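You operate a simulated robot arm through the tools that you are given. There is no shell and no other tool.

Carry out the task below with a simulated robot arm. There is one attempt and no reset: what you move stays moved.

Task
Blow the dusty orange air filter clean inside the blow box.
Fine: lid shut and DUST on first; then DUST off, air valve shut, vent open; filter stays in the box. Set down upright: what you pick out.
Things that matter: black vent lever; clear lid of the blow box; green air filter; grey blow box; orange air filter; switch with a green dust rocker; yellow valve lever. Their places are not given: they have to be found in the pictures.

The check looks at the end state, three seconds after you hand in, the way a careful person would. Anything else that was tipped, shoved, dropped, spilled or broken makes it a failure. Lids that push on must go on centred and level and be pressed home; caps that screw on are set level and turned clockwise until they are tight.

Robot
A 7-joint arm with a two-finger parallel gripper, fixed in place. Base frame: the origin is at the foot of the arm, x ahead of it, y to its left, z up; the work surface is at about z = 88. Readings come in cm, degrees, newtons and seconds.
Its first joint turns from -132.0 to 132.0 degrees. Payload 3.91 kg.
Tool frame: the origin (TCP) lies between the finger pads and is the grasp point; the fingertips stand 3 cm ahead of it; z points along the fingers, y is the line along which they close. The gripper opens to 11 cm. The fingers are 2 cm wide and 1 cm thick; the gripper's body (4.8 by 11.2 cm) begins 5.5 cm behind the TCP.
Orientation is that of the tool frame in the base frame, as [roll, pitch, yaw] about the fixed x, y, z axes, in that order (R = Rz(yaw) Ry(pitch) Rx(roll)). With the fingers straight down and closing along the base's y, the tool's x points along the base's -x, its y along +y and its z along -z.

Tools
- The arm moves only by the tool arm_command. Its argument "steps" is a list that holds one entry, the list of rows, each a list of 7 numbers: the shift along the tool's x, y, z in mm, then the turn, a rotation vector about the tool's x, y, z in degrees, then the gripper command, from -1 (fully open) to 1 (shut), values between in proportion. In form: [[[tx, ty, tz, rx, ry, rz, grip], ...]]. A call has 1 to 20 rows; each row shifts and turns the commanded pose from where the row before left it, along the tool's axes as they then stand. A row lasts 0.2 s, in which the tool goes at most 5 cm and 8.6 degrees; a call with a longer step from one row to the next is refused whole, and so is a gripper value outside its range. A pose out of reach is approached as far as the arm can. The call stops where the force on the tool passes 40 N (or 10 N more than at its start, if that is more) or the arm is blocked; 0.2 s more then pass. Each finger travels about 10.8 cm/s and halts on what it meets, pressing with about 39 N; the grip force reading is that of the motor and also rises with nothing between the fingers. The clock runs only during rows and for 0.2 s after the last one: add rows that do not move to give the fingers time. It gives the time, the measured TCP pose, the force on the tool (base axes), the opening and the grip force at its end, in the units of the frame above (readings bear some noise), with the torque about the TCP (base axes, N m) and any sound that the robot's microphone picked up, and new pictures: "pictures" is both (left out), scene, wrist or none.
- Cameras (640 x 400 px; columns grow to the right, rows downward): "scene" is fixed at [4.81, 65.16, 180.03]; the picture's right is [0.19, -0.98, 0.00], its down [-0.80, -0.16, -0.57] and it looks along [0.56, 0.11, -0.82] (base axes); focal length 244 px, centre (320, 200). "wrist" rides on the gripper at [7.2, 1.7, -10.3] in the tool frame; the picture's right is [-0.23, 0.97, 0.00], its down [-0.76, -0.18, -0.62] and it looks along [-0.61, -0.14, 0.78] (tool axes); focal length 222 px, centre (320, 200).
- locate(camera, pixels): for up to 12 pixels [column, row] of the newest picture of that camera ("zoom" is the newest enlarged one), the place [x, y, z] in the base frame of the surface seen there, good to about 0.2 cm. The clock stands still meanwhile.
- inspect(camera, box): a new picture of the part [left, top, right, bottom] of that camera's present view, enlarged. The clock stands still meanwhile.
- close_job(): hands the job in; it is judged then, once.

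Unless the task says otherwise, let go and move clear before handing in.

The tools are called after "Call:" as a command line: name --argument value ..., lists and objects as JSON in quotes. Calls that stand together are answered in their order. arm_command: Moves the arm, as the interface text tells. Its arguments: {"type":"object","properties":{"steps":{"type":"array","items":{"type":"array","items":{"type":"array","items":{"type":"number"}}}},"pictures":{"type":"string","enum":["both","scene","wrist","none"]}},"required":["steps"]} The other tools are called the same way: locate (camera, pixels) gives the place of the surface under pixels of a picture; inspect (camera, box) takes an enlarged picture of a part of a camera's view; close_job () hands the job in.

At the start:

```text
t: 0.0
ee_pos: [51.8, 46.36, 144.62]
tool_rot: [-180.0, 0.0, -180.0]
wrist_force: [0.0, -0.1, -0.8]
torque: [-0.03, 0.0, -0.01]
grip_width: 11.0
grip_force: 0.1
```

scene: 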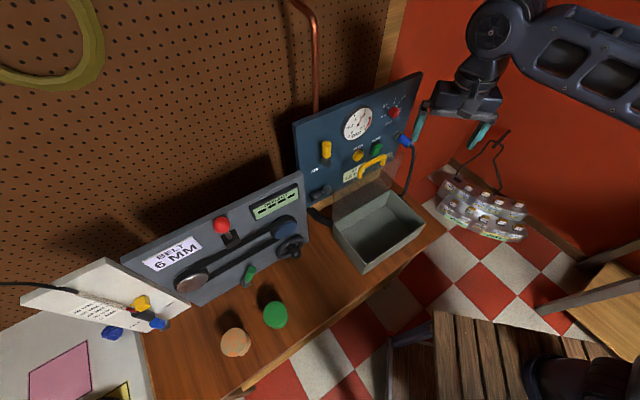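
wrist: 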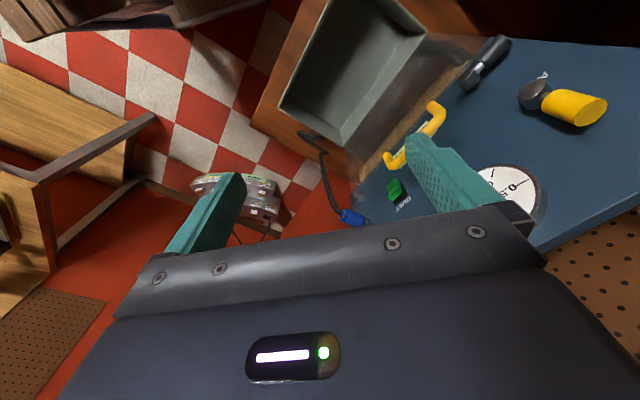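

The scene picture shows the grey blow box at about (380,230), a blue panel behind it with the yellow valve, gauge and green rocker, and two filters (orange at (236,342), green at (275,315)). I'll take enlarged views before I move anything.

Call:
inspect --camera "scene" --box '[280, 70, 460, 280]'

Call:
inspect --camera "scene" --box '[120, 170, 320, 380]'

Call:
inspect --camera "wrist" --box '[260, 0, 640, 240]'

Call:
locate --camera "scene" --pixels '[[236, 335], [275, 308], [236, 350], [275, 322], [380, 225], [333, 222], [370, 271], [425, 223], [380, 190], [373, 165], [326, 148], [322, 192]]'

```text
1.90 times, centred on (370, 175) of scene
```

zoom: 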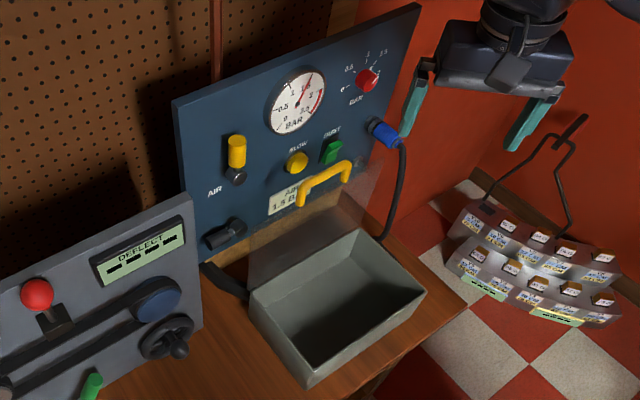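

```text
1.90 times, centred on (220, 275) of scene
```

zoom: 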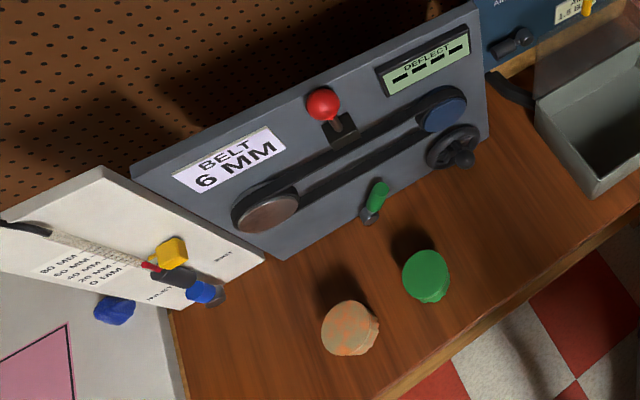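

```text
1.67 times, centred on (450, 120) of wrist
```

zoom: 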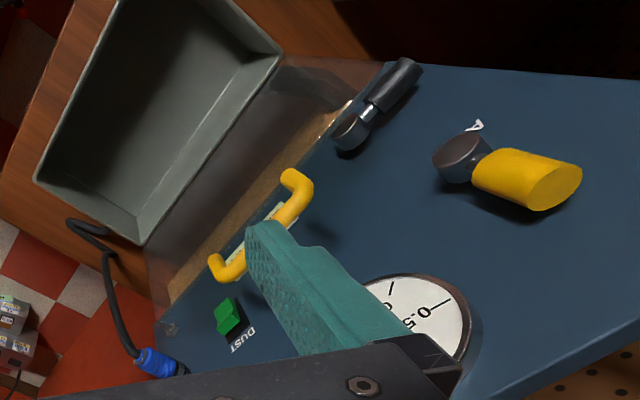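

```text
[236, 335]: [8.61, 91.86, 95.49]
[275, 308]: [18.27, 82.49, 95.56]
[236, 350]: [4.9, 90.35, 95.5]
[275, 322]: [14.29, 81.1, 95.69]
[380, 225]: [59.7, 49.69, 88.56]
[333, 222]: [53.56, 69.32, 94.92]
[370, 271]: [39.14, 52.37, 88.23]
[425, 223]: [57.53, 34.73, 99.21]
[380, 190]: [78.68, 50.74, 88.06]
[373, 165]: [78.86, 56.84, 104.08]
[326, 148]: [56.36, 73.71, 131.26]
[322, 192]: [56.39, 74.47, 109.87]
```

The panel has an AIR valve, VENT lever, gauge, red BAR knob, yellow BLOW button, green DUST rocker and a label saying something like "AIR 1.5 B..". I'll zoom in further to read them.

Call:
inspect --camera "scene" --box '[340, 90, 410, 150]'

Call:
inspect --camera "scene" --box '[300, 135, 390, 205]'

Call:
inspect --camera "wrist" --box '[330, 80, 470, 230]'

Call:
inspect --camera "scene" --box '[200, 290, 310, 370]'

Call:
locate --camera "scene" --pixels '[[297, 125], [422, 74], [340, 160], [358, 124], [358, 156], [377, 150], [394, 113], [390, 102], [405, 140], [420, 90], [352, 176], [372, 182]]'

```text
6.67 times, centred on (375, 120) of scene
```

zoom: 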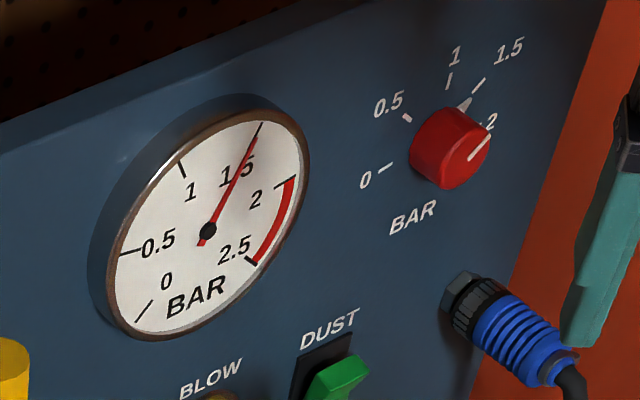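

```text
5.71 times, centred on (345, 170) of scene
```

zoom: 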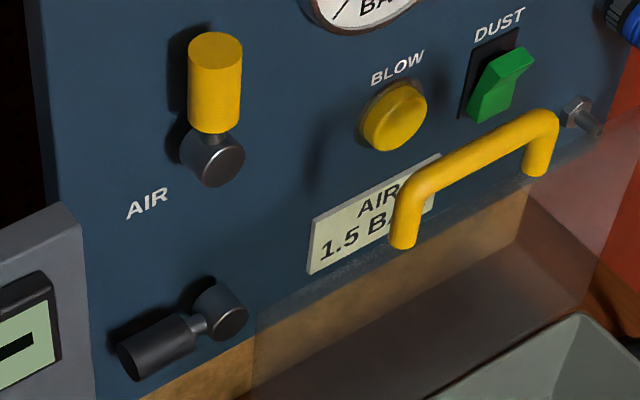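

```text
2.67 times, centred on (400, 155) of wrist
```

zoom: 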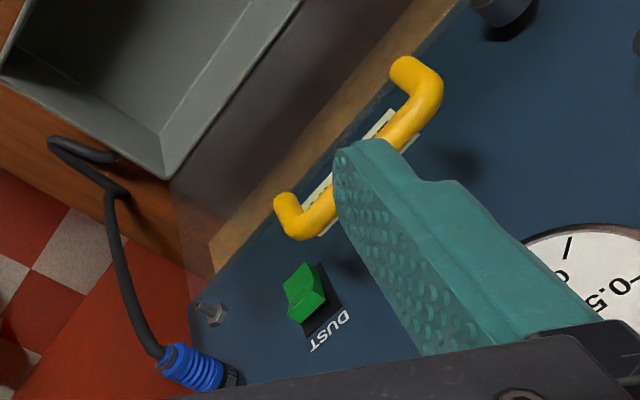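

```text
5.00 times, centred on (255, 330) of scene
```

zoom: 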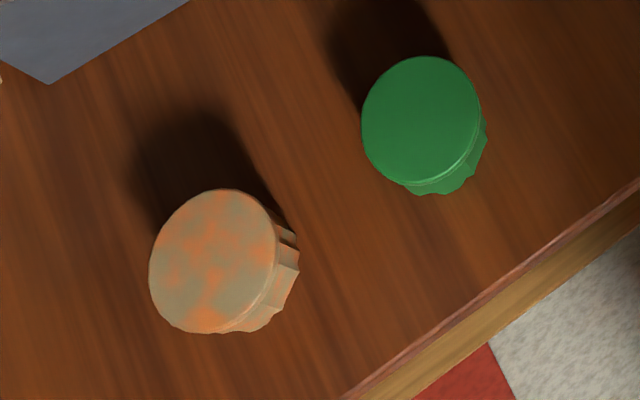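

```text
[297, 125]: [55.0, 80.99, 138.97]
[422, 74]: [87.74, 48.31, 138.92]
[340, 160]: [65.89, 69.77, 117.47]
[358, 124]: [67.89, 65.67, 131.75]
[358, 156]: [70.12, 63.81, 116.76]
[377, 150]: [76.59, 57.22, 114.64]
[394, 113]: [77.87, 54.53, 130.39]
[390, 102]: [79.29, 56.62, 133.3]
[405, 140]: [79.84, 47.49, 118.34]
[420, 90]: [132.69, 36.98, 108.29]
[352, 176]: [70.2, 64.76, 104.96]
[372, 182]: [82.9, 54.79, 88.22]
```

The gauge needle sits on 1.5 and the label reads AIR 1.5 BAR, so the pressure is already right. The orange filter's top is dusty. Next I'll measure the box, lid handle and controls precisely from the zooms.

Call:
inspect --camera "scene" --box '[320, 150, 440, 280]'

```text
3.08 times, centred on (380, 215) of scene
```

zoom: 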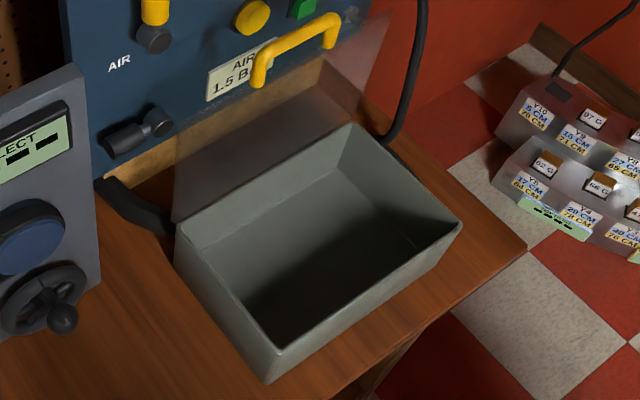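

Call:
locate --camera "zoom" --pixels '[[178, 236], [270, 352], [460, 223], [352, 126], [220, 292], [380, 275], [270, 183], [410, 175], [320, 270], [262, 320], [268, 372], [340, 170]]'

Call:
locate --camera "zoom" --pixels '[[258, 80], [260, 58], [295, 38], [328, 18], [333, 45], [280, 150], [180, 190], [345, 110], [380, 30], [352, 14], [155, 38], [155, 8]]'

```text
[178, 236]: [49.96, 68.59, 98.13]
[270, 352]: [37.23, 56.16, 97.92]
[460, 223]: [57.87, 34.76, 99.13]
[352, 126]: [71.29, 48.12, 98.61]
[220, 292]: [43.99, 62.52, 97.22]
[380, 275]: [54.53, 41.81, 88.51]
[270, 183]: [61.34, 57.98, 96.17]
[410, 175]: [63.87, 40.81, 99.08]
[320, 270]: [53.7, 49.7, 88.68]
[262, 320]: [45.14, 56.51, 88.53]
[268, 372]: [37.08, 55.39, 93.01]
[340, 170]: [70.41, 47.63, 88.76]
```

```text
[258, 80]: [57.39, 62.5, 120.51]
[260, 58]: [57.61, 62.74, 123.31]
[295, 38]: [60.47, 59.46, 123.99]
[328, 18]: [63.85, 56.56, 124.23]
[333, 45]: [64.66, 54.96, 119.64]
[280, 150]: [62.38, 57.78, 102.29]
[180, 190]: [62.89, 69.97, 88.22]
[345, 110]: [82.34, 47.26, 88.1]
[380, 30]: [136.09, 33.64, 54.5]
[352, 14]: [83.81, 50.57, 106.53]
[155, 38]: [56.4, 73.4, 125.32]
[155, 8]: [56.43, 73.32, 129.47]
```

The box is turned 45°. Its rim runs from about (50,68.6) to (57.9,34.8) at z≈99, with the floor at z≈88.5. The lid stands open with its handle at about (60.5,59.5,124). The orange filter is at about (6.7,91) with its top at z≈95.5. I'll turn the tool 45° and carry it high towards the orange filter.

Call:
arm_command --steps '[[[0, 0, 0, 0, 0, -7.5, -1], [0, 0, 0, 0, 0, -7.5, -1], [0, 0, 0, 0, 0, -7.5, -1], [0, 0, 0, 0, 0, -7.5, -1], [0, 0, 0, 0, 0, -7.5, -1], [0, 0, 0, 0, 0, -7.5, -1], [0, 45, 0, 0, 0, 0, -1], [0, 45, 0, 0, 0, 0, -1], [0, 45, 0, 0, 0, 0, -1], [0, 45, 0, 0, 0, 0, -1], [0, 45, 0, 0, 0, 0, -1], [0, 45, 0, 0, 0, 0, -1], [0, 45, 0, 0, 0, 0, -1], [0, 45, 0, 0, 0, 0, -1], [0, 45, 0, 0, 0, 0, -1], [0, 45, 0, 0, 0, 0, -1], [0, 45, 0, 0, 0, 0, -1], [0, 0, 0, 0, 0, 0, -1]]]'

```text
t: 3.8
ee_pos: [19.89, 77.39, 143.81]
tool_rot: [179.8, 0.3, -135.0]
wrist_force: [-0.3, -0.4, -0.3]
torque: [-0.03, -0.01, 0.01]
grip_width: 10.99
grip_force: 0.1
out of reach, approached as far as the arm can: row 16, 17
```

scene: 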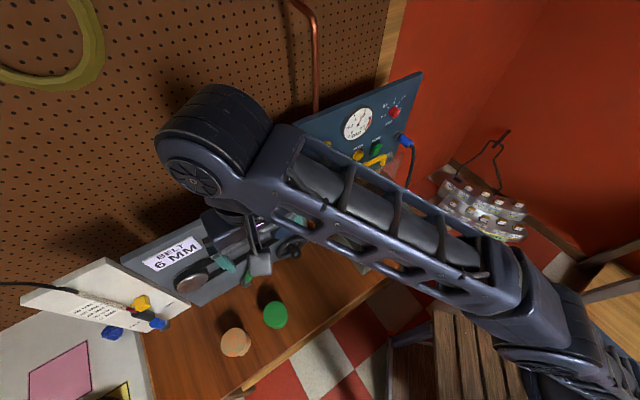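
wrist: 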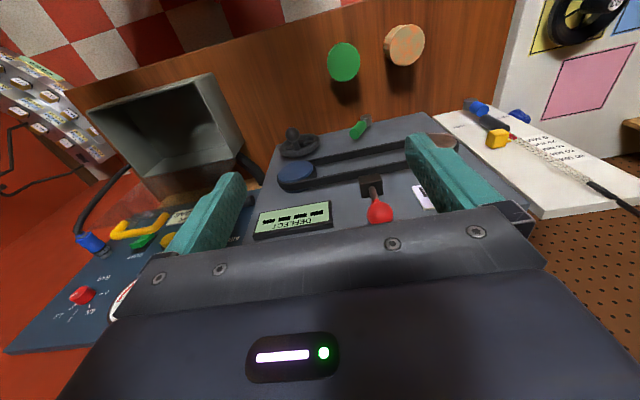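

The reach limit was hit at this height, and the TCP is at (19.9,77.4,143.8). The grey belt panel is below and ahead of the hand, with the filters on the robot's side of it. I'll lower the hand before going further out.

Call:
arm_command --steps '[[[0, 0, 40, 0, 0, 0, -1], [0, 0, 40, 0, 0, 0, -1], [0, 0, 40, 0, 0, 0, -1], [0, 0, 40, 0, 0, 0, -1], [0, 0, 0, 0, 0, 0, -1]]]' --pictures "wrist"

Call:
inspect --camera "scene" --box '[180, 180, 320, 380]'

```text
t: 5.0
ee_pos: [20.13, 77.18, 127.93]
tool_rot: [-180.0, 0.0, -135.1]
wrist_force: [0.3, -0.9, -0.6]
torque: [0.01, 0.01, -0.01]
grip_width: 10.98
grip_force: 0.0
```

wrist: 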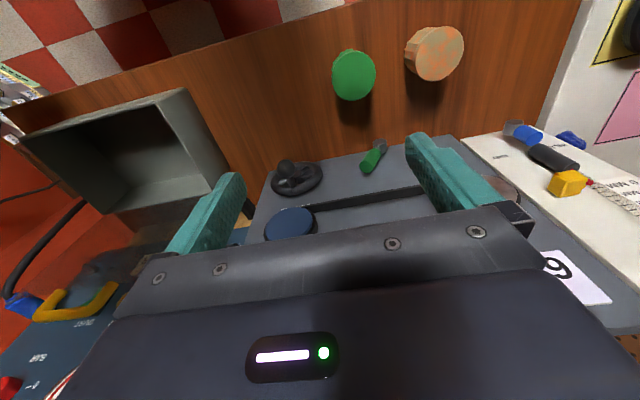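

```text
2.00 times, centred on (250, 280) of scene
```

zoom: 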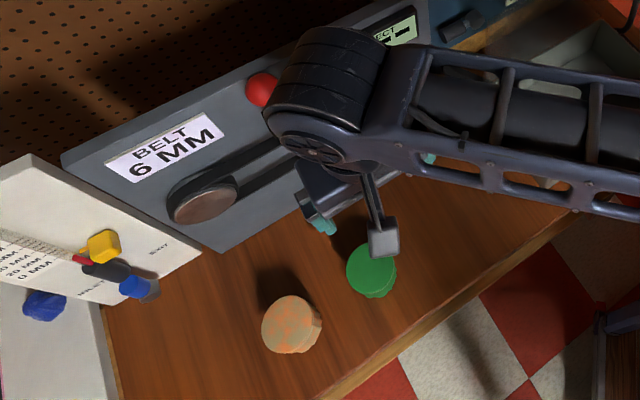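

The TCP is at (20.1,77.2,127.9), and the orange filter shows in the wrist view at about (434,52). I'll measure the filters' outlines and the nearest belt-panel parts.

Call:
locate --camera "wrist" --pixels '[[434, 40], [415, 50], [462, 48], [440, 75], [353, 75], [335, 75], [374, 75], [297, 177], [373, 155], [440, 140], [360, 140], [530, 135]]'

Call:
inspect --camera "wrist" --box '[310, 10, 490, 125]'

Call:
locate --camera "scene" --pixels '[[222, 342], [249, 338], [235, 329], [237, 354], [236, 342], [247, 351], [290, 276], [249, 278], [230, 245], [275, 230]]'

```text
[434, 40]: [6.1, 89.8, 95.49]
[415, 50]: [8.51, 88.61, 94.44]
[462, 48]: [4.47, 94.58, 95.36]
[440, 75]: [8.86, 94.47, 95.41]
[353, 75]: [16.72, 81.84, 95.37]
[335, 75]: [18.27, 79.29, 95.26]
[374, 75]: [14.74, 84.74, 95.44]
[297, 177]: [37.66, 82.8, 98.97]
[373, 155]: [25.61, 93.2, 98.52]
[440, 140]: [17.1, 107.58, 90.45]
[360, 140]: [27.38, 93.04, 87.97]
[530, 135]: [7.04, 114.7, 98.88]
```

```text
3.48 times, centred on (400, 68) of wrist
```

zoom: 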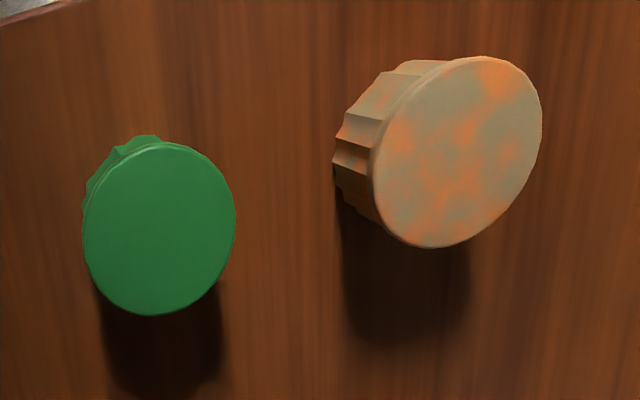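

```text
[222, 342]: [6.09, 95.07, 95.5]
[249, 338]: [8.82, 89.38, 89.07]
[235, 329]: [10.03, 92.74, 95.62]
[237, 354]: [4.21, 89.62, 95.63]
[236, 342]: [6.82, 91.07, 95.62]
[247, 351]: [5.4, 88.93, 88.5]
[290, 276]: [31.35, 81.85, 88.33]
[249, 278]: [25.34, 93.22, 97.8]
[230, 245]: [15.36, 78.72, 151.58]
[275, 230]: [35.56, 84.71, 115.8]
```

The orange filter's centre is about (6.9,91.3), with its top at z=95.5 and a diameter of about 7 cm. The green one is at (16.5,82). I'll descend to z≈106 and then slide along the tool's y until I'm above the orange one.

Call:
arm_command --steps '[[[0, 0, 44, 0, 0, 0, -1], [0, 0, 44, 0, 0, 0, -1], [0, 0, 44, 0, 0, 0, -1], [0, 0, 44, 0, 0, 0, -1], [0, 0, 44, 0, 0, 0, -1], [-6.3, 39, 0, 0, 0, 0, -1], [0, 39, 0, 0, 0, 0, -1], [0, 39, 0, 0, 0, 0, -1], [0, 39, 0, 0, 0, 0, -1], [0, 37.5, 0, 0, 0, 0, -1], [0, 0, 0, 0, 0, 0, -1]]]'

```text
t: 7.4
ee_pos: [6.79, 91.39, 105.61]
tool_rot: [179.9, -0.1, -135.0]
wrist_force: [0.0, 0.5, 0.1]
torque: [0.0, 0.0, 0.0]
grip_width: 11.01
grip_force: 0.0
```

scene: 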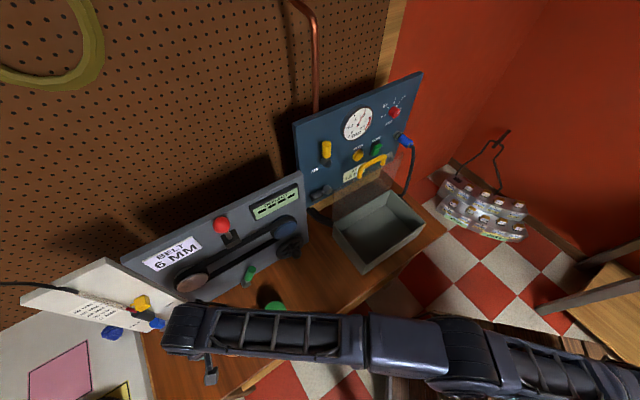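
wrist: 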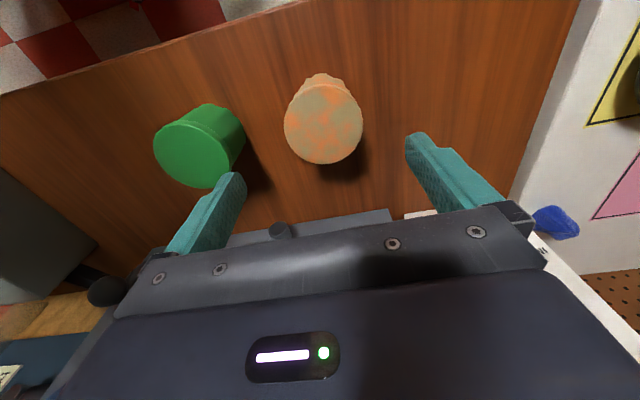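

The TCP is above the orange filter, which shows at (323,120) between the fingers. I'll check its centre again from this view before descending.

Call:
locate --camera "wrist" --pixels '[[286, 122], [361, 122], [323, 161], [320, 86], [323, 120], [240, 180], [412, 140], [207, 150]]'

```text
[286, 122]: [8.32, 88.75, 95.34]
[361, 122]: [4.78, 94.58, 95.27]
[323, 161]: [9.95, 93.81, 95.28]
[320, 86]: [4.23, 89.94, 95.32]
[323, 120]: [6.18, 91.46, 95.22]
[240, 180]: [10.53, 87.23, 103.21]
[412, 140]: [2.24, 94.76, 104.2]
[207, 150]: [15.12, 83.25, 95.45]
```

The centre is confirmed at about (6.9,91.6), within 0.3 cm of the TCP. I'll descend to z≈92.8 and close on the filter.

Call:
arm_command --steps '[[[-2, 1, 32, 0, 0, 0, -1], [0, 0, 32, 0, 0, 0, -1], [0, 0, 32, 0, 0, 0, -1], [0, 0, 32, 0, 0, 0, -1], [0, 0, 0, 0, 0, 0, -1], [0, 0, 0, 0, 0, 0, 0.1], [0, 0, 0, 0, 0, 0, 0.3], [0, 0, 0, 0, 0, 0, 0.45], [0, 0, 0, 0, 0, 0, 0.6], [0, 0, 0, 0, 0, 0, 0.6]]]'

```text
t: 9.6
ee_pos: [6.84, 91.48, 92.95]
tool_rot: [-179.9, 0.0, -134.9]
wrist_force: [0.1, 0.4, 0.2]
torque: [0.01, -0.03, -0.03]
grip_width: 7.17
grip_force: 39.0
```

scene: 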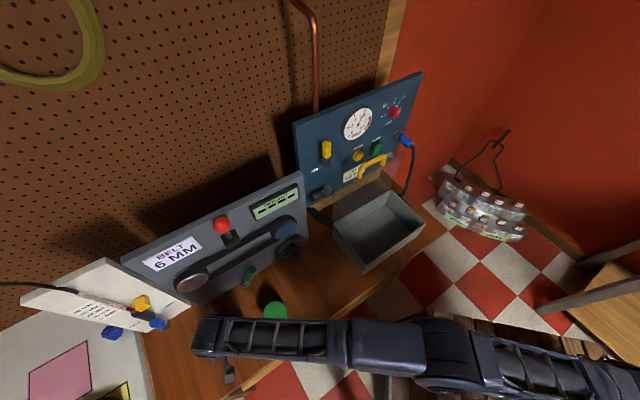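
wrist: 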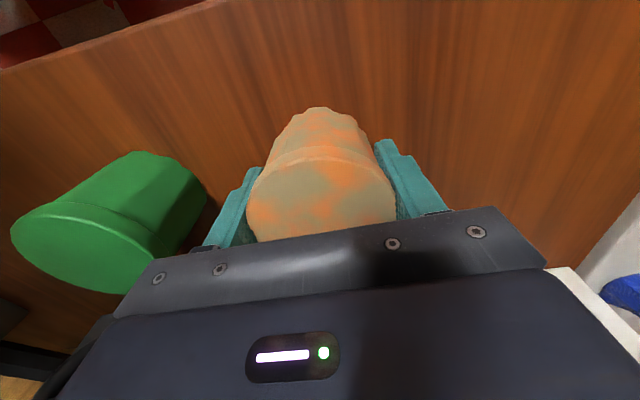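

The filter is gripped at 7.17 cm wide with 39 N. I'll lift it straight up to z≈110 and carry it along the constant-d line to above the box.

Call:
arm_command --steps '[[[0, 0, -30, 0, 0, 0, 0.6], [0, 0, -35, 0, 0, 0, 0.6], [0, 0, -35, 0, 0, 0, 0.6], [0, 0, -35, 0, 0, 0, 0.6], [0, 0, -35, 0, 0, 0, 0.6], [0, -30, 0, 0, 0, 0, 0.6], [0, -45, 0, 0, 0, 0, 0.6], [0, -45, 0, 0, 0, 0, 0.6], [0, -45, 0, 0, 0, 0, 0.6], [0, -45, 0, 0, 0, 0, 0.6], [0, -45, 0, 0, 0, 0, 0.6], [0, -45, 0, 0, 0, 0, 0.6], [0, -45, 0, 0, 0, 0, 0.6], [0, -45, 0, 0, 0, 0, 0.6], [0, -45, 0, 0, 0, 0, 0.6], [0, -45, 0, 0, 0, 0, 0.6], [0, -45, 0, 0, 0, 0, 0.6], [0, -45, 0, 0, 0, 0, 0.6], [0, -40, 0, 0, 0, 0, 0.6], [0, 0, 0, 0, 0, 0, 0.6]]]'

```text
t: 13.8
ee_pos: [49.91, 48.46, 109.77]
tool_rot: [-180.0, 0.0, -135.0]
wrist_force: [0.7, 0.4, -1.4]
torque: [0.05, 0.02, -0.03]
grip_width: 7.17
grip_force: 38.7
```

scene: 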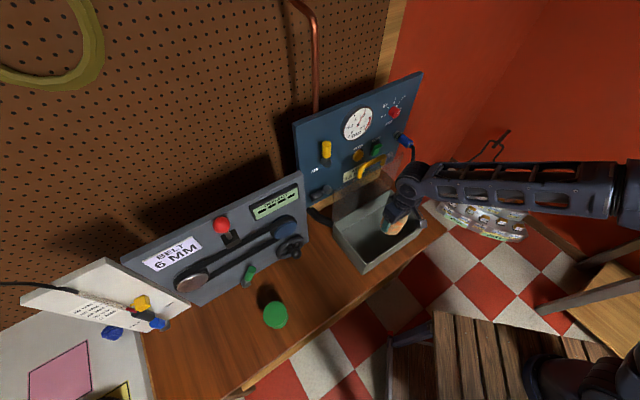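
wrist: 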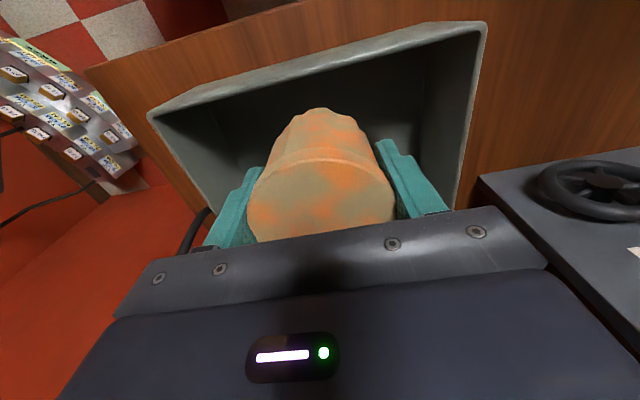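

The TCP is at d=69.6, u=1.0 (along and across the 45° line), at the front of the box. I'll move 6 cm deeper to the middle and lower most of the way into the box.

Call:
arm_command --steps '[[[-30, -3, 0, 0, 0, 0, 0.6], [-29, -2, 0, 0, 0, 0, 0.6], [0, 0, 0, 0, 0, 0, 0.6], [0, 0, 30, 0, 0, 0, 0.6], [0, 0, 30, 0, 0, 0, 0.6], [0, 0, 30, 0, 0, 0, 0.6], [0, 0, 30, 0, 0, 0, 0.6], [0, 0, 20, 0, 0, 0, 0.6], [0, 0, 0, 0, 0, 0, 0.6]]]'

```text
t: 15.8
ee_pos: [54.59, 52.42, 95.82]
tool_rot: [180.0, 0.0, -135.0]
wrist_force: [-0.9, -0.4, -0.2]
torque: [0.0, -0.02, 0.06]
grip_width: 7.17
grip_force: 39.3
```

scene: 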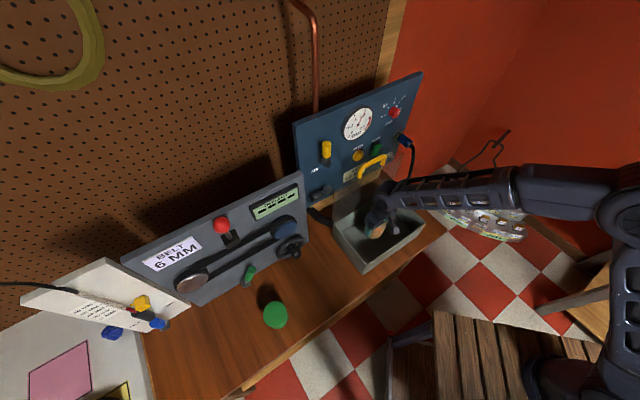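
wrist: 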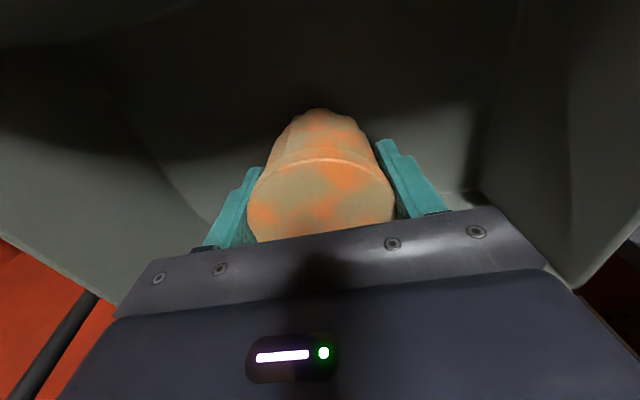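

The filter is inside the box with the TCP at z=95.8, and the readings show no contact. I'll lower it in small steps to the floor.

Call:
arm_command --steps '[[[0, 0, 5, 0, 0, 0, 0.6], [0, 0, 5, 0, 0, 0, 0.6], [0, 0, 4, 0, 0, 0, 0.6], [0, 0, 3, 0, 0, 0, 0.6], [0, 0, 2, 0, 0, 0, 0.6], [0, 0, 0, 0, 0, 0, 0.6]]]' --pictures "none"

```text
t: 17.2
ee_pos: [54.54, 52.19, 94.01]
tool_rot: [180.0, 0.0, -134.9]
wrist_force: [-0.6, -0.4, -1.4]
torque: [0.01, 0.0, -0.01]
grip_width: 7.16
grip_force: 39.1
```

Call:
arm_command --steps '[[[0, 0, 1.5, 0, 0, 0, 0.6], [0, 0, 1.5, 0, 0, 0, 0.6], [0, 0, 0, 0, 0, 0, 0.6]]]' --pictures "none"

```text
t: 18.0
ee_pos: [54.53, 52.31, 93.9]
tool_rot: [180.0, 0.0, -135.0]
wrist_force: [0.5, 0.1, -0.6]
torque: [-0.01, 0.02, -0.03]
grip_width: 7.18
grip_force: 39.1
```

The readings show no contact force yet, at z≈93.9. I'll continue down in 2 mm steps.

Call:
arm_command --steps '[[[0, 0, 2, 0, 0, 0, 0.6], [0, 0, 0, 0, 0, 0, 0.6]]]' --pictures "none"

Call:
arm_command --steps '[[[0, 0, 1.5, 0, 0, 0, 0.6], [0, 0, 0, 0, 0, 0, 0.6]]]' --pictures "scene"

```text
t: 18.6
ee_pos: [54.56, 52.21, 93.58]
tool_rot: [179.9, 0.1, -135.0]
wrist_force: [0.4, -0.3, -1.0]
torque: [0.02, -0.02, 0.02]
grip_width: 7.19
grip_force: 39.1
```

```text
t: 19.2
ee_pos: [54.55, 52.19, 93.62]
tool_rot: [-180.0, 0.0, -134.9]
wrist_force: [0.0, -0.9, -0.7]
torque: [-0.02, 0.02, 0.0]
grip_width: 7.2
grip_force: 39.0
```

scene: 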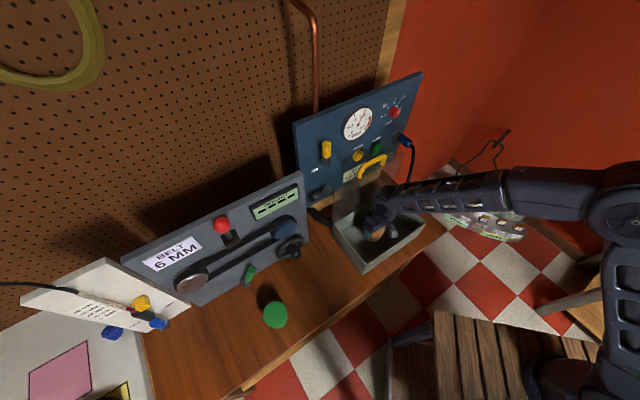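

The TCP is at z≈93.6 and still reads no clear contact force. I'll take two more small steps to feel for the floor.

Call:
arm_command --steps '[[[0, 0, 2, 0, 0, 0, 0.6], [0, 0, 0, 0, 0, 0, 0.6]]]' --pictures "none"

Call:
arm_command --steps '[[[0, 0, 2, 0, 0, 0, 0.6], [0, 0, 0, 0, 0, 0, 0.6]]]' --pictures "none"

```text
t: 19.8
ee_pos: [54.63, 52.18, 93.33]
tool_rot: [-180.0, 0.1, -134.9]
wrist_force: [-0.5, -0.8, 4.1]
torque: [-0.09, 0.01, -0.03]
grip_width: 7.17
grip_force: 39.1
```

```text
t: 20.4
ee_pos: [54.64, 52.16, 93.37]
tool_rot: [-180.0, 0.2, -134.9]
wrist_force: [-2.6, -7.7, 36.0]
torque: [-0.24, -0.06, -0.04]
grip_width: 7.2
grip_force: 39.0
```

Contact is confirmed (36 N at z≈93.35), so the filter is on the floor. I'll back off 2 mm to relieve the load, open gently, then raise out.

Call:
arm_command --steps '[[[0, 0, -2, 0, 0, 0, 0.6], [0, 0, 0, 0, 0, 0, 0.6], [0, 0, 0, 0, 0, 0, 0.2], [0, 0, 0, 0, 0, 0, 0.0], [0, 0, 0, 0, 0, 0, -0.4], [0, 0, 0, 0, 0, 0, -0.7], [0, 0, 0, 0, 0, 0, -0.7], [0, 0, -20, 0, 0, 0, -0.7], [0, 0, -30, 0, 0, 0, -0.7], [0, 0, -40, 0, 0, 0, -0.7], [0, 0, -40, 0, 0, 0, -0.7], [0, 0, -40, 0, 0, 0, -0.7], [0, 0, 0, 0, 0, 0, -0.7]]]'

```text
t: 23.2
ee_pos: [54.35, 52.21, 110.38]
tool_rot: [180.0, 0.0, -135.0]
wrist_force: [0.0, -0.6, 0.4]
torque: [-0.01, -0.02, 0.04]
grip_width: 9.36
grip_force: 0.0
```

scene: 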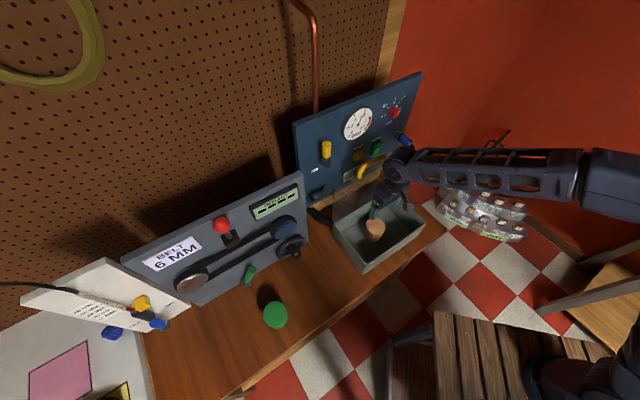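
wrist: 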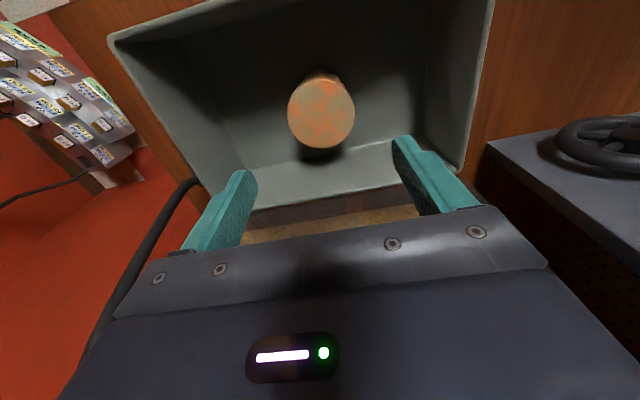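

The filter stands upright in the box (wrist view at (321,110)). I'll rise and back away to look at the lid and its handle.

Call:
arm_command --steps '[[[0, 0, -40, 0, 0, 0, -0.7], [20, 0, -40, 0, 0, 0, -0.7], [20, 0, -40, 0, 0, 0, -0.7], [20, 0, -40, 0, 0, 0, -0.7], [20, 0, -40, 0, 0, 0, -0.7], [20, 0, -40, 0, 0, 0, -0.7], [20, 0, -40, 0, 0, 0, -0.7], [0, 0, 0, 0, 0, 0, -0.7]]]'

```text
t: 25.0
ee_pos: [46.03, 43.82, 138.28]
tool_rot: [-179.9, -0.1, -135.0]
wrist_force: [-0.9, 0.4, -0.1]
torque: [-0.02, 0.0, 0.02]
grip_width: 9.36
grip_force: 0.0
```

scene: 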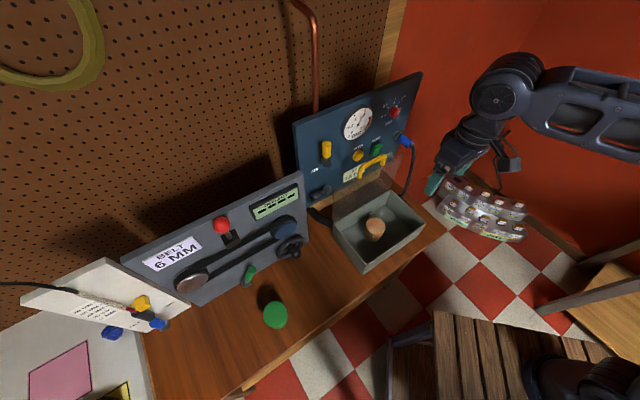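
wrist: 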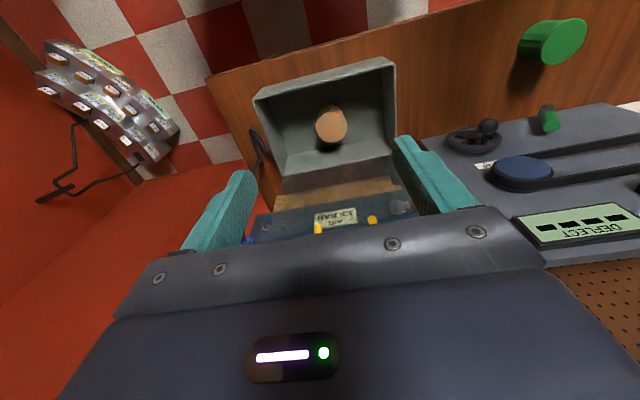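

The filter is still upright in the box. I'll tilt the tool towards the panel so the wrist camera can see the lid handle and the controls face on.

Call:
arm_command --steps '[[[0, 0, 0, 0, -7.5, 0, -0.7], [0, 0, 0, 0, -7.5, 0, -0.7], [0, 0, 0, 0, -7.5, 0, -0.7], [0, 0, 0, 0, -7.5, 0, -0.7], [0, 0, 0, 0, -7.5, 0, -0.7], [0, 0, 0, 0, -7.5, 0, -0.7], [0, 0, 0, 0, 0, 0, -0.7]]]'

```text
t: 26.6
ee_pos: [46.13, 43.77, 138.34]
tool_rot: [180.0, 45.1, -135.1]
wrist_force: [0.7, 0.0, -0.1]
torque: [0.04, -0.03, 0.0]
grip_width: 9.35
grip_force: 0.1
```

scene: 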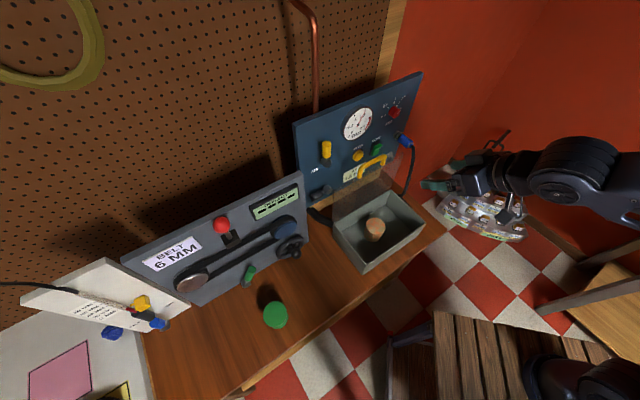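
wrist: 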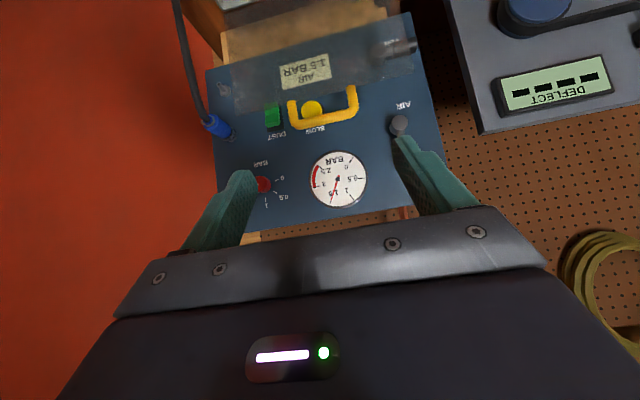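

Now the wrist camera sees the whole panel upside-down, with the lid handle at about (323,110). I'll enlarge and measure it.

Call:
inspect --camera "wrist" --box '[200, 0, 440, 220]'

```text
1.82 times, centred on (320, 110) of wrist
```

zoom: 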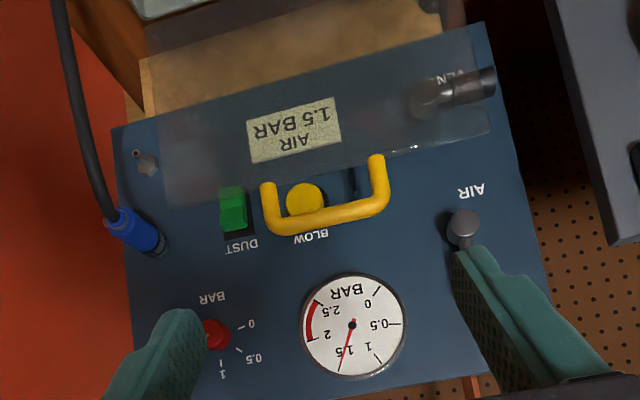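

Call:
locate --camera "zoom" --pixels '[[268, 188], [274, 226], [325, 218], [380, 205], [376, 160], [330, 214], [232, 205], [233, 222], [305, 197], [463, 226], [430, 100], [470, 88]]'

Call:
locate --camera "zoom" --pixels '[[232, 190], [240, 240], [225, 232], [290, 190], [317, 190], [300, 130], [350, 320], [218, 333], [200, 180], [430, 150], [480, 125], [145, 160]]'

Call:
inspect --camera "wrist" --box '[255, 80, 365, 150]'

```text
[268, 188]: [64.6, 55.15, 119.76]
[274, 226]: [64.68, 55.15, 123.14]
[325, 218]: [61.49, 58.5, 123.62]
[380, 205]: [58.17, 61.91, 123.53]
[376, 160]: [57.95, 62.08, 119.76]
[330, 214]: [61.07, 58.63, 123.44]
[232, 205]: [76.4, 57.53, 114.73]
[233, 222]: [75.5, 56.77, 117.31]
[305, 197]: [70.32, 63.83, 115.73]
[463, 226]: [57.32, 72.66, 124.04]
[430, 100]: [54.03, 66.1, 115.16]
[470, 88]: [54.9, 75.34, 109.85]
```

```text
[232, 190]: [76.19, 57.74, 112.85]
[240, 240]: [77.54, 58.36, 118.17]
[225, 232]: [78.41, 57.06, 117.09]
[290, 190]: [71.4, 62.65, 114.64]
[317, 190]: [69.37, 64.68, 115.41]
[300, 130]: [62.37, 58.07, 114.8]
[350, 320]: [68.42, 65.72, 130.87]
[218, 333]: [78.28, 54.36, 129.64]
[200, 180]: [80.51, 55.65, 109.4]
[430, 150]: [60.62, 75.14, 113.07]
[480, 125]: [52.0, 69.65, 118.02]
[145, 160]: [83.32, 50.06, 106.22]
```

```text
5.71 times, centred on (310, 115) of wrist
```

zoom: 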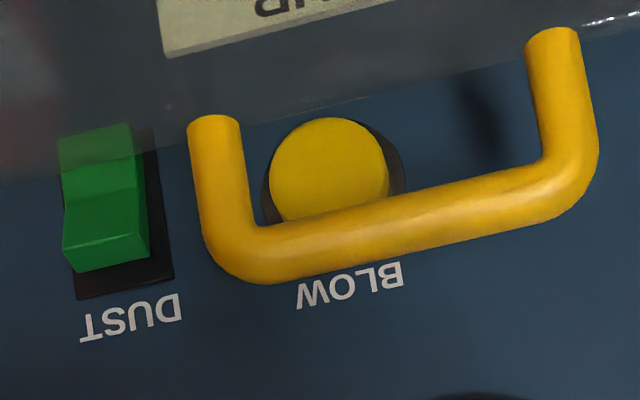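

The handle bar runs along the box's long side, centred near d≈85.4, u≈1.9, z≈123.3. The lid plate's top edge is at z≈119.5. I'll turn the gripper 90° about its own axis so the fingers straddle the bar at a 45° slant.

Call:
arm_command --steps '[[[0, 0, 0, 0, 0, 7.5, -0.7], [0, 0, 0, 0, 0, 7.5, -0.7], [0, 0, 0, 0, 0, 7.5, -0.7], [0, 0, 0, 0, 0, 7.5, -0.5], [0, 0, 0, 0, 0, 7.5, -0.3], [0, 0, 0, 0, 0, 7.5, -0.1], [0, 0, 0, 0, 0, 7.5, 0.0], [0, 0, 0, 0, 0, 7.5, 0.0], [0, 0, 0, 0, 0, 7.5, 0.0], [0, 0, 0, 0, 0, 7.5, 0.0], [0, 0, 0, 0, 0, 7.5, 0.0], [0, 0, 0, 0, 0, 7.5, 0.0], [0, 0, 0, 0, 0, 0, 0.0]]]'

```text
t: 29.4
ee_pos: [46.13, 43.86, 138.24]
tool_rot: [135.0, -0.1, 134.9]
wrist_force: [0.0, 0.0, -0.4]
torque: [0.01, -0.01, 0.01]
grip_width: 5.52
grip_force: 0.0
```

scene: 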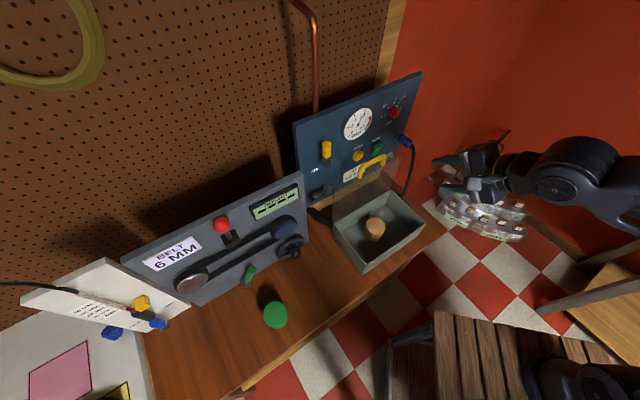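
wrist: 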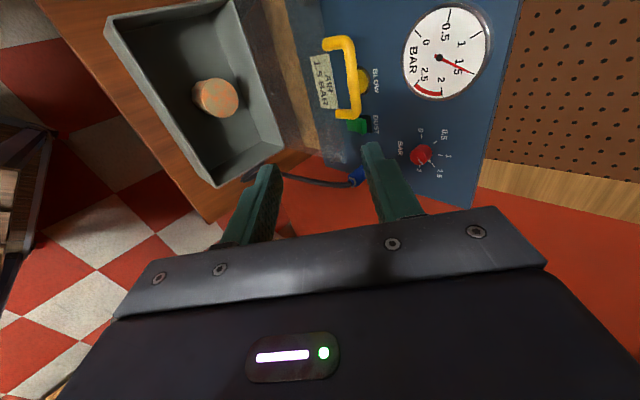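

The fingers now straddle the bar direction (tool x along -u). The handle shows in the wrist view at about (352,80). I'll measure it again from this angle.

Call:
locate --camera "wrist" --pixels '[[353, 55], [354, 80], [356, 105], [330, 43], [342, 114], [333, 45], [345, 116], [352, 70]]'

Call:
inspect --camera "wrist" --box '[290, 20, 410, 150]'

```text
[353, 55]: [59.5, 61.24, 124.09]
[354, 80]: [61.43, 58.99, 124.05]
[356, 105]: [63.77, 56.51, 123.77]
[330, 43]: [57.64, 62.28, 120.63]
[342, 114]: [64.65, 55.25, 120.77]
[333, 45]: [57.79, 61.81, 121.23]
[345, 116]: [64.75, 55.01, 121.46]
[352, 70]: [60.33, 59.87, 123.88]
```

```text
3.08 times, centred on (350, 85) of wrist
```

zoom: 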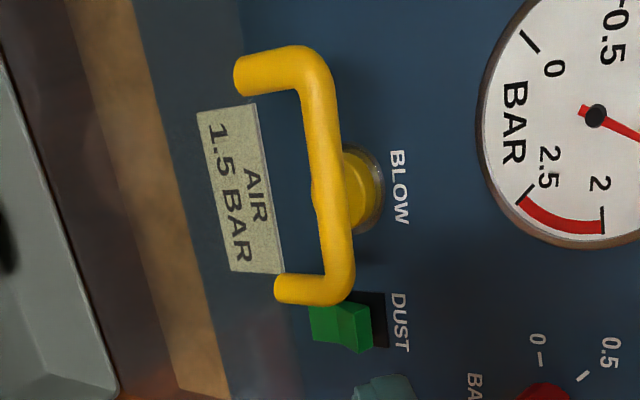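

The bar centre is refined to d≈85.5, z≈123.3, u≈1.7. I'll move to a pre-grasp point 8 cm short of the bar along the tool's axis.

Call:
arm_command --steps '[[[0, 9.8, 36, 0, 0, 0, 0.0], [0, 9.8, 36, 0, 0, 0, 0.0], [0, 9.8, 36, 0, 0, 0, 0.0], [0, 9.8, 36, 0, 0, 0, 0.0], [0, 9.8, 36, 0, 0, 0, 0.0], [0, 0, 0, 0, 0, 0, 0.0]]]'

```text
t: 30.8
ee_pos: [57.41, 55.14, 128.94]
tool_rot: [135.0, 0.1, 134.9]
wrist_force: [-0.1, -0.8, 0.3]
torque: [-0.01, 0.02, -0.01]
grip_width: 5.51
grip_force: 0.1
```

scene: 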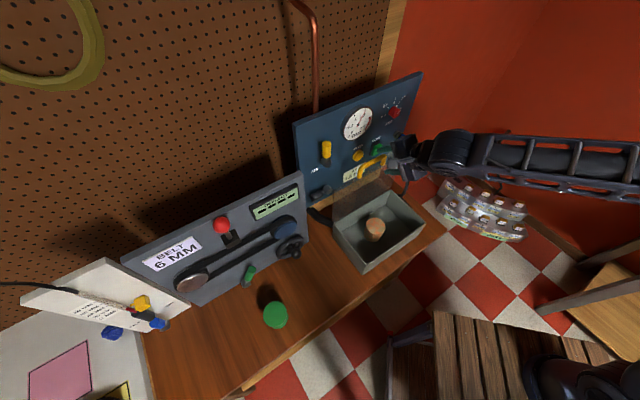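
wrist: 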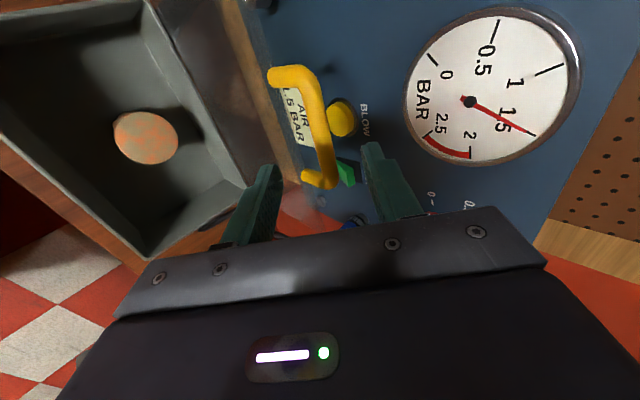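

The bar at (319,120) is centred between the fingers. I'll advance 7 cm along the tool axis to bring it between the pads.

Call:
arm_command --steps '[[[0, 0, 24, 0, 0, 0, 0.0], [0, 0, 24, 0, 0, 0, 0.0], [0, 0, 22, 0, 0, 0, 0.0], [0, 0, 0, 0, 0, 0, 0.0]]]'

```text
t: 31.8
ee_pos: [61.28, 58.74, 124.02]
tool_rot: [135.0, 0.0, 135.1]
wrist_force: [0.2, -0.6, 0.7]
torque: [0.0, -0.01, 0.0]
grip_width: 5.49
grip_force: 0.0
```

scene: 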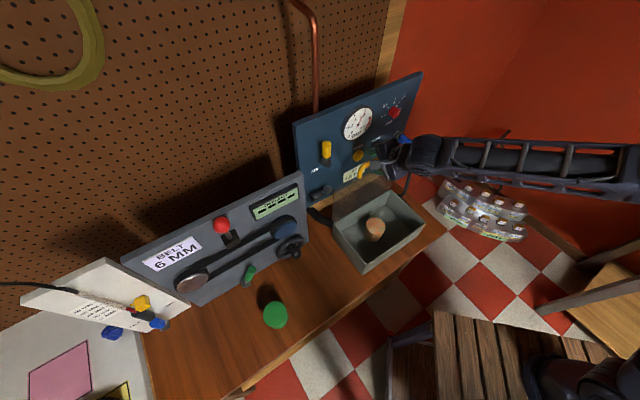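
wrist: 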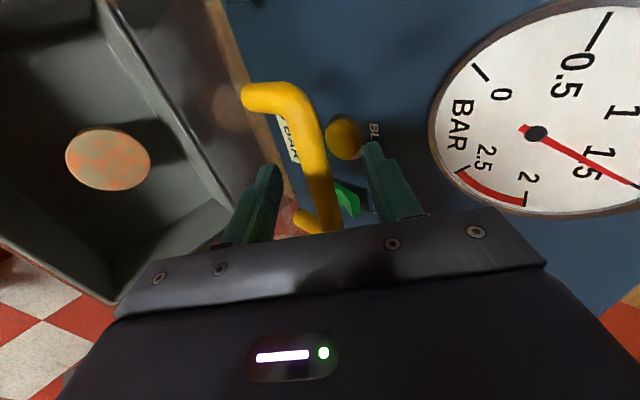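

The bar sits between the pads with no contact force. I'll narrow the fingers to a loose 2.4 cm hold and swing the lid forward the first 20° along its hinge arc.

Call:
arm_command --steps '[[[0, 0, 0, 0, 0, 0, 0.3], [0, 0, 0, 0, 0, 0, 0.5], [0, 0, 0, 0, 0, 0, 0.564], [0, 0, 0, 0, 0, 0, 0.564], [0, -15.2, -14.5, 0, 0, 0, 0.564], [0, -16.3, -13.1, 0, 0, 0, 0.564], [0, -17.4, -11.6, 0, 0, 0, 0.564], [0, -18.4, -10.1, 0, 0, 0, 0.564], [0, 0, 0, 0, 0, 0, 0.564]]]'

```text
t: 33.8
ee_pos: [55.23, 52.75, 122.79]
tool_rot: [135.0, 0.0, 135.0]
wrist_force: [0.0, 0.4, 0.5]
torque: [-0.01, 0.01, -0.06]
grip_width: 2.4
grip_force: 0.0
```

scene: 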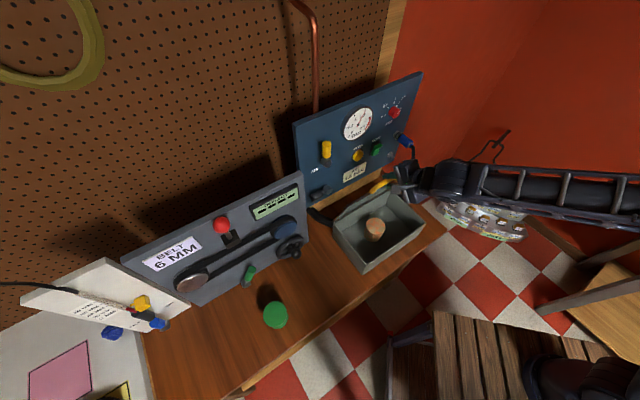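
wrist: 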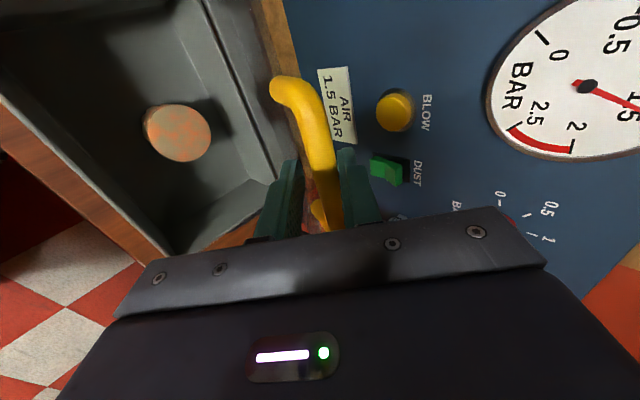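

The lid follows the fingers and the forces are near zero. I'll continue along the arc from 20° to 60°.

Call:
arm_command --steps '[[[0, -19.2, -8.4, 0, 0, 0, 0.564], [0, -19.8, -6.7, 0, 0, 0, 0.564], [0, -20.3, -5.0, 0, 0, 0, 0.564], [0, -20.7, -3.2, 0, 0, 0, 0.564], [0, -20.9, -1.4, 0, 0, 0, 0.564], [0, -20.9, 0.5, 0, 0, 0, 0.564], [0, -20.8, 2.3, 0, 0, 0, 0.564], [0, -20.5, 4.1, 0, 0, 0, 0.564], [0, 0, 0, 0, 0, 0, 0.564]]]'

```text
t: 35.8
ee_pos: [46.68, 44.35, 112.54]
tool_rot: [135.9, -0.2, 135.1]
wrist_force: [1.2, -0.4, 0.9]
torque: [0.02, 0.05, 0.05]
grip_width: 2.4
grip_force: 0.0
out of reach, approached as far as the arm can: row 8
```

scene: 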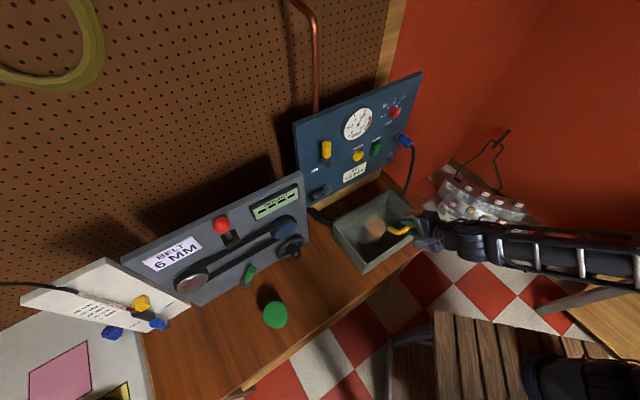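
wrist: 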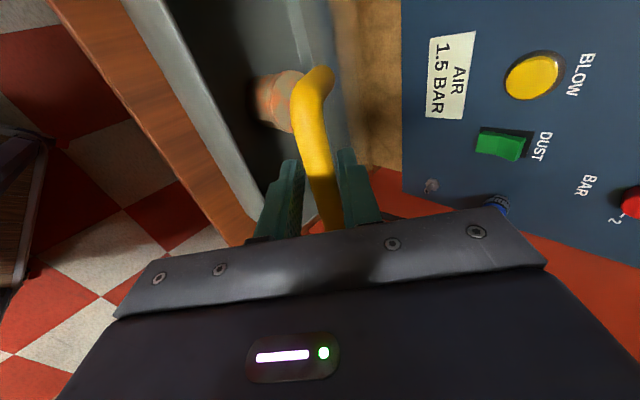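

At 60° closed, the 45° tilt hit the arm's inner limit (row 8). I'll tilt the tool back towards vertical about the bar while continuing the arc to about 75°.

Call:
arm_command --steps '[[[0, 0, 0, 8, 0, 0, 0.564], [0, -21.8, 6.0, 6, 0, 0, 0.564], [0, -16.0, 12.5, 5, 0, 0, 0.564], [0, -13.6, 15.2, 5, 0, 0, 0.564], [0, 0, 0, 0, 0, 0, 0.564]]]'

```text
t: 37.0
ee_pos: [44.78, 42.31, 106.94]
tool_rot: [159.2, 0.1, 135.0]
wrist_force: [-1.7, -2.3, 0.2]
torque: [-0.07, 0.01, 0.03]
grip_width: 2.52
grip_force: 1.4
```

scene: 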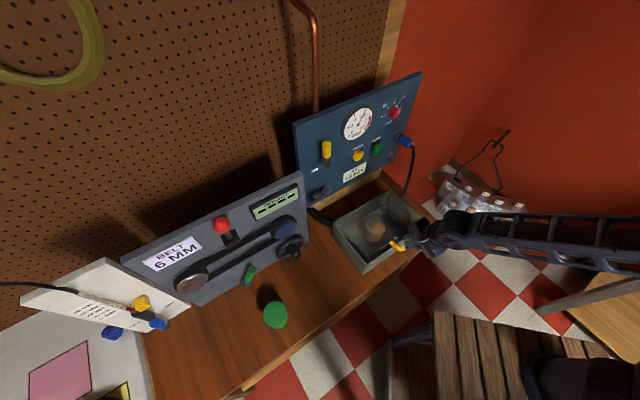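
wrist: 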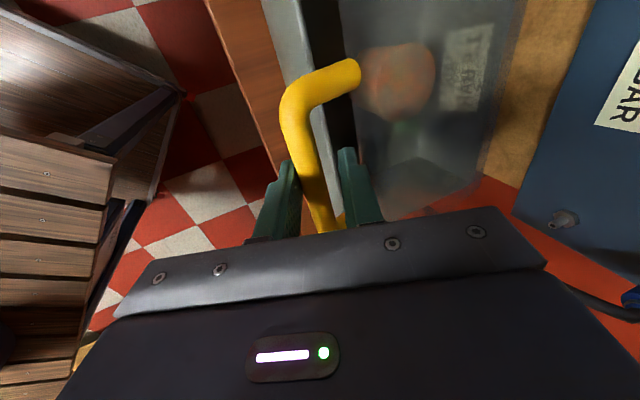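

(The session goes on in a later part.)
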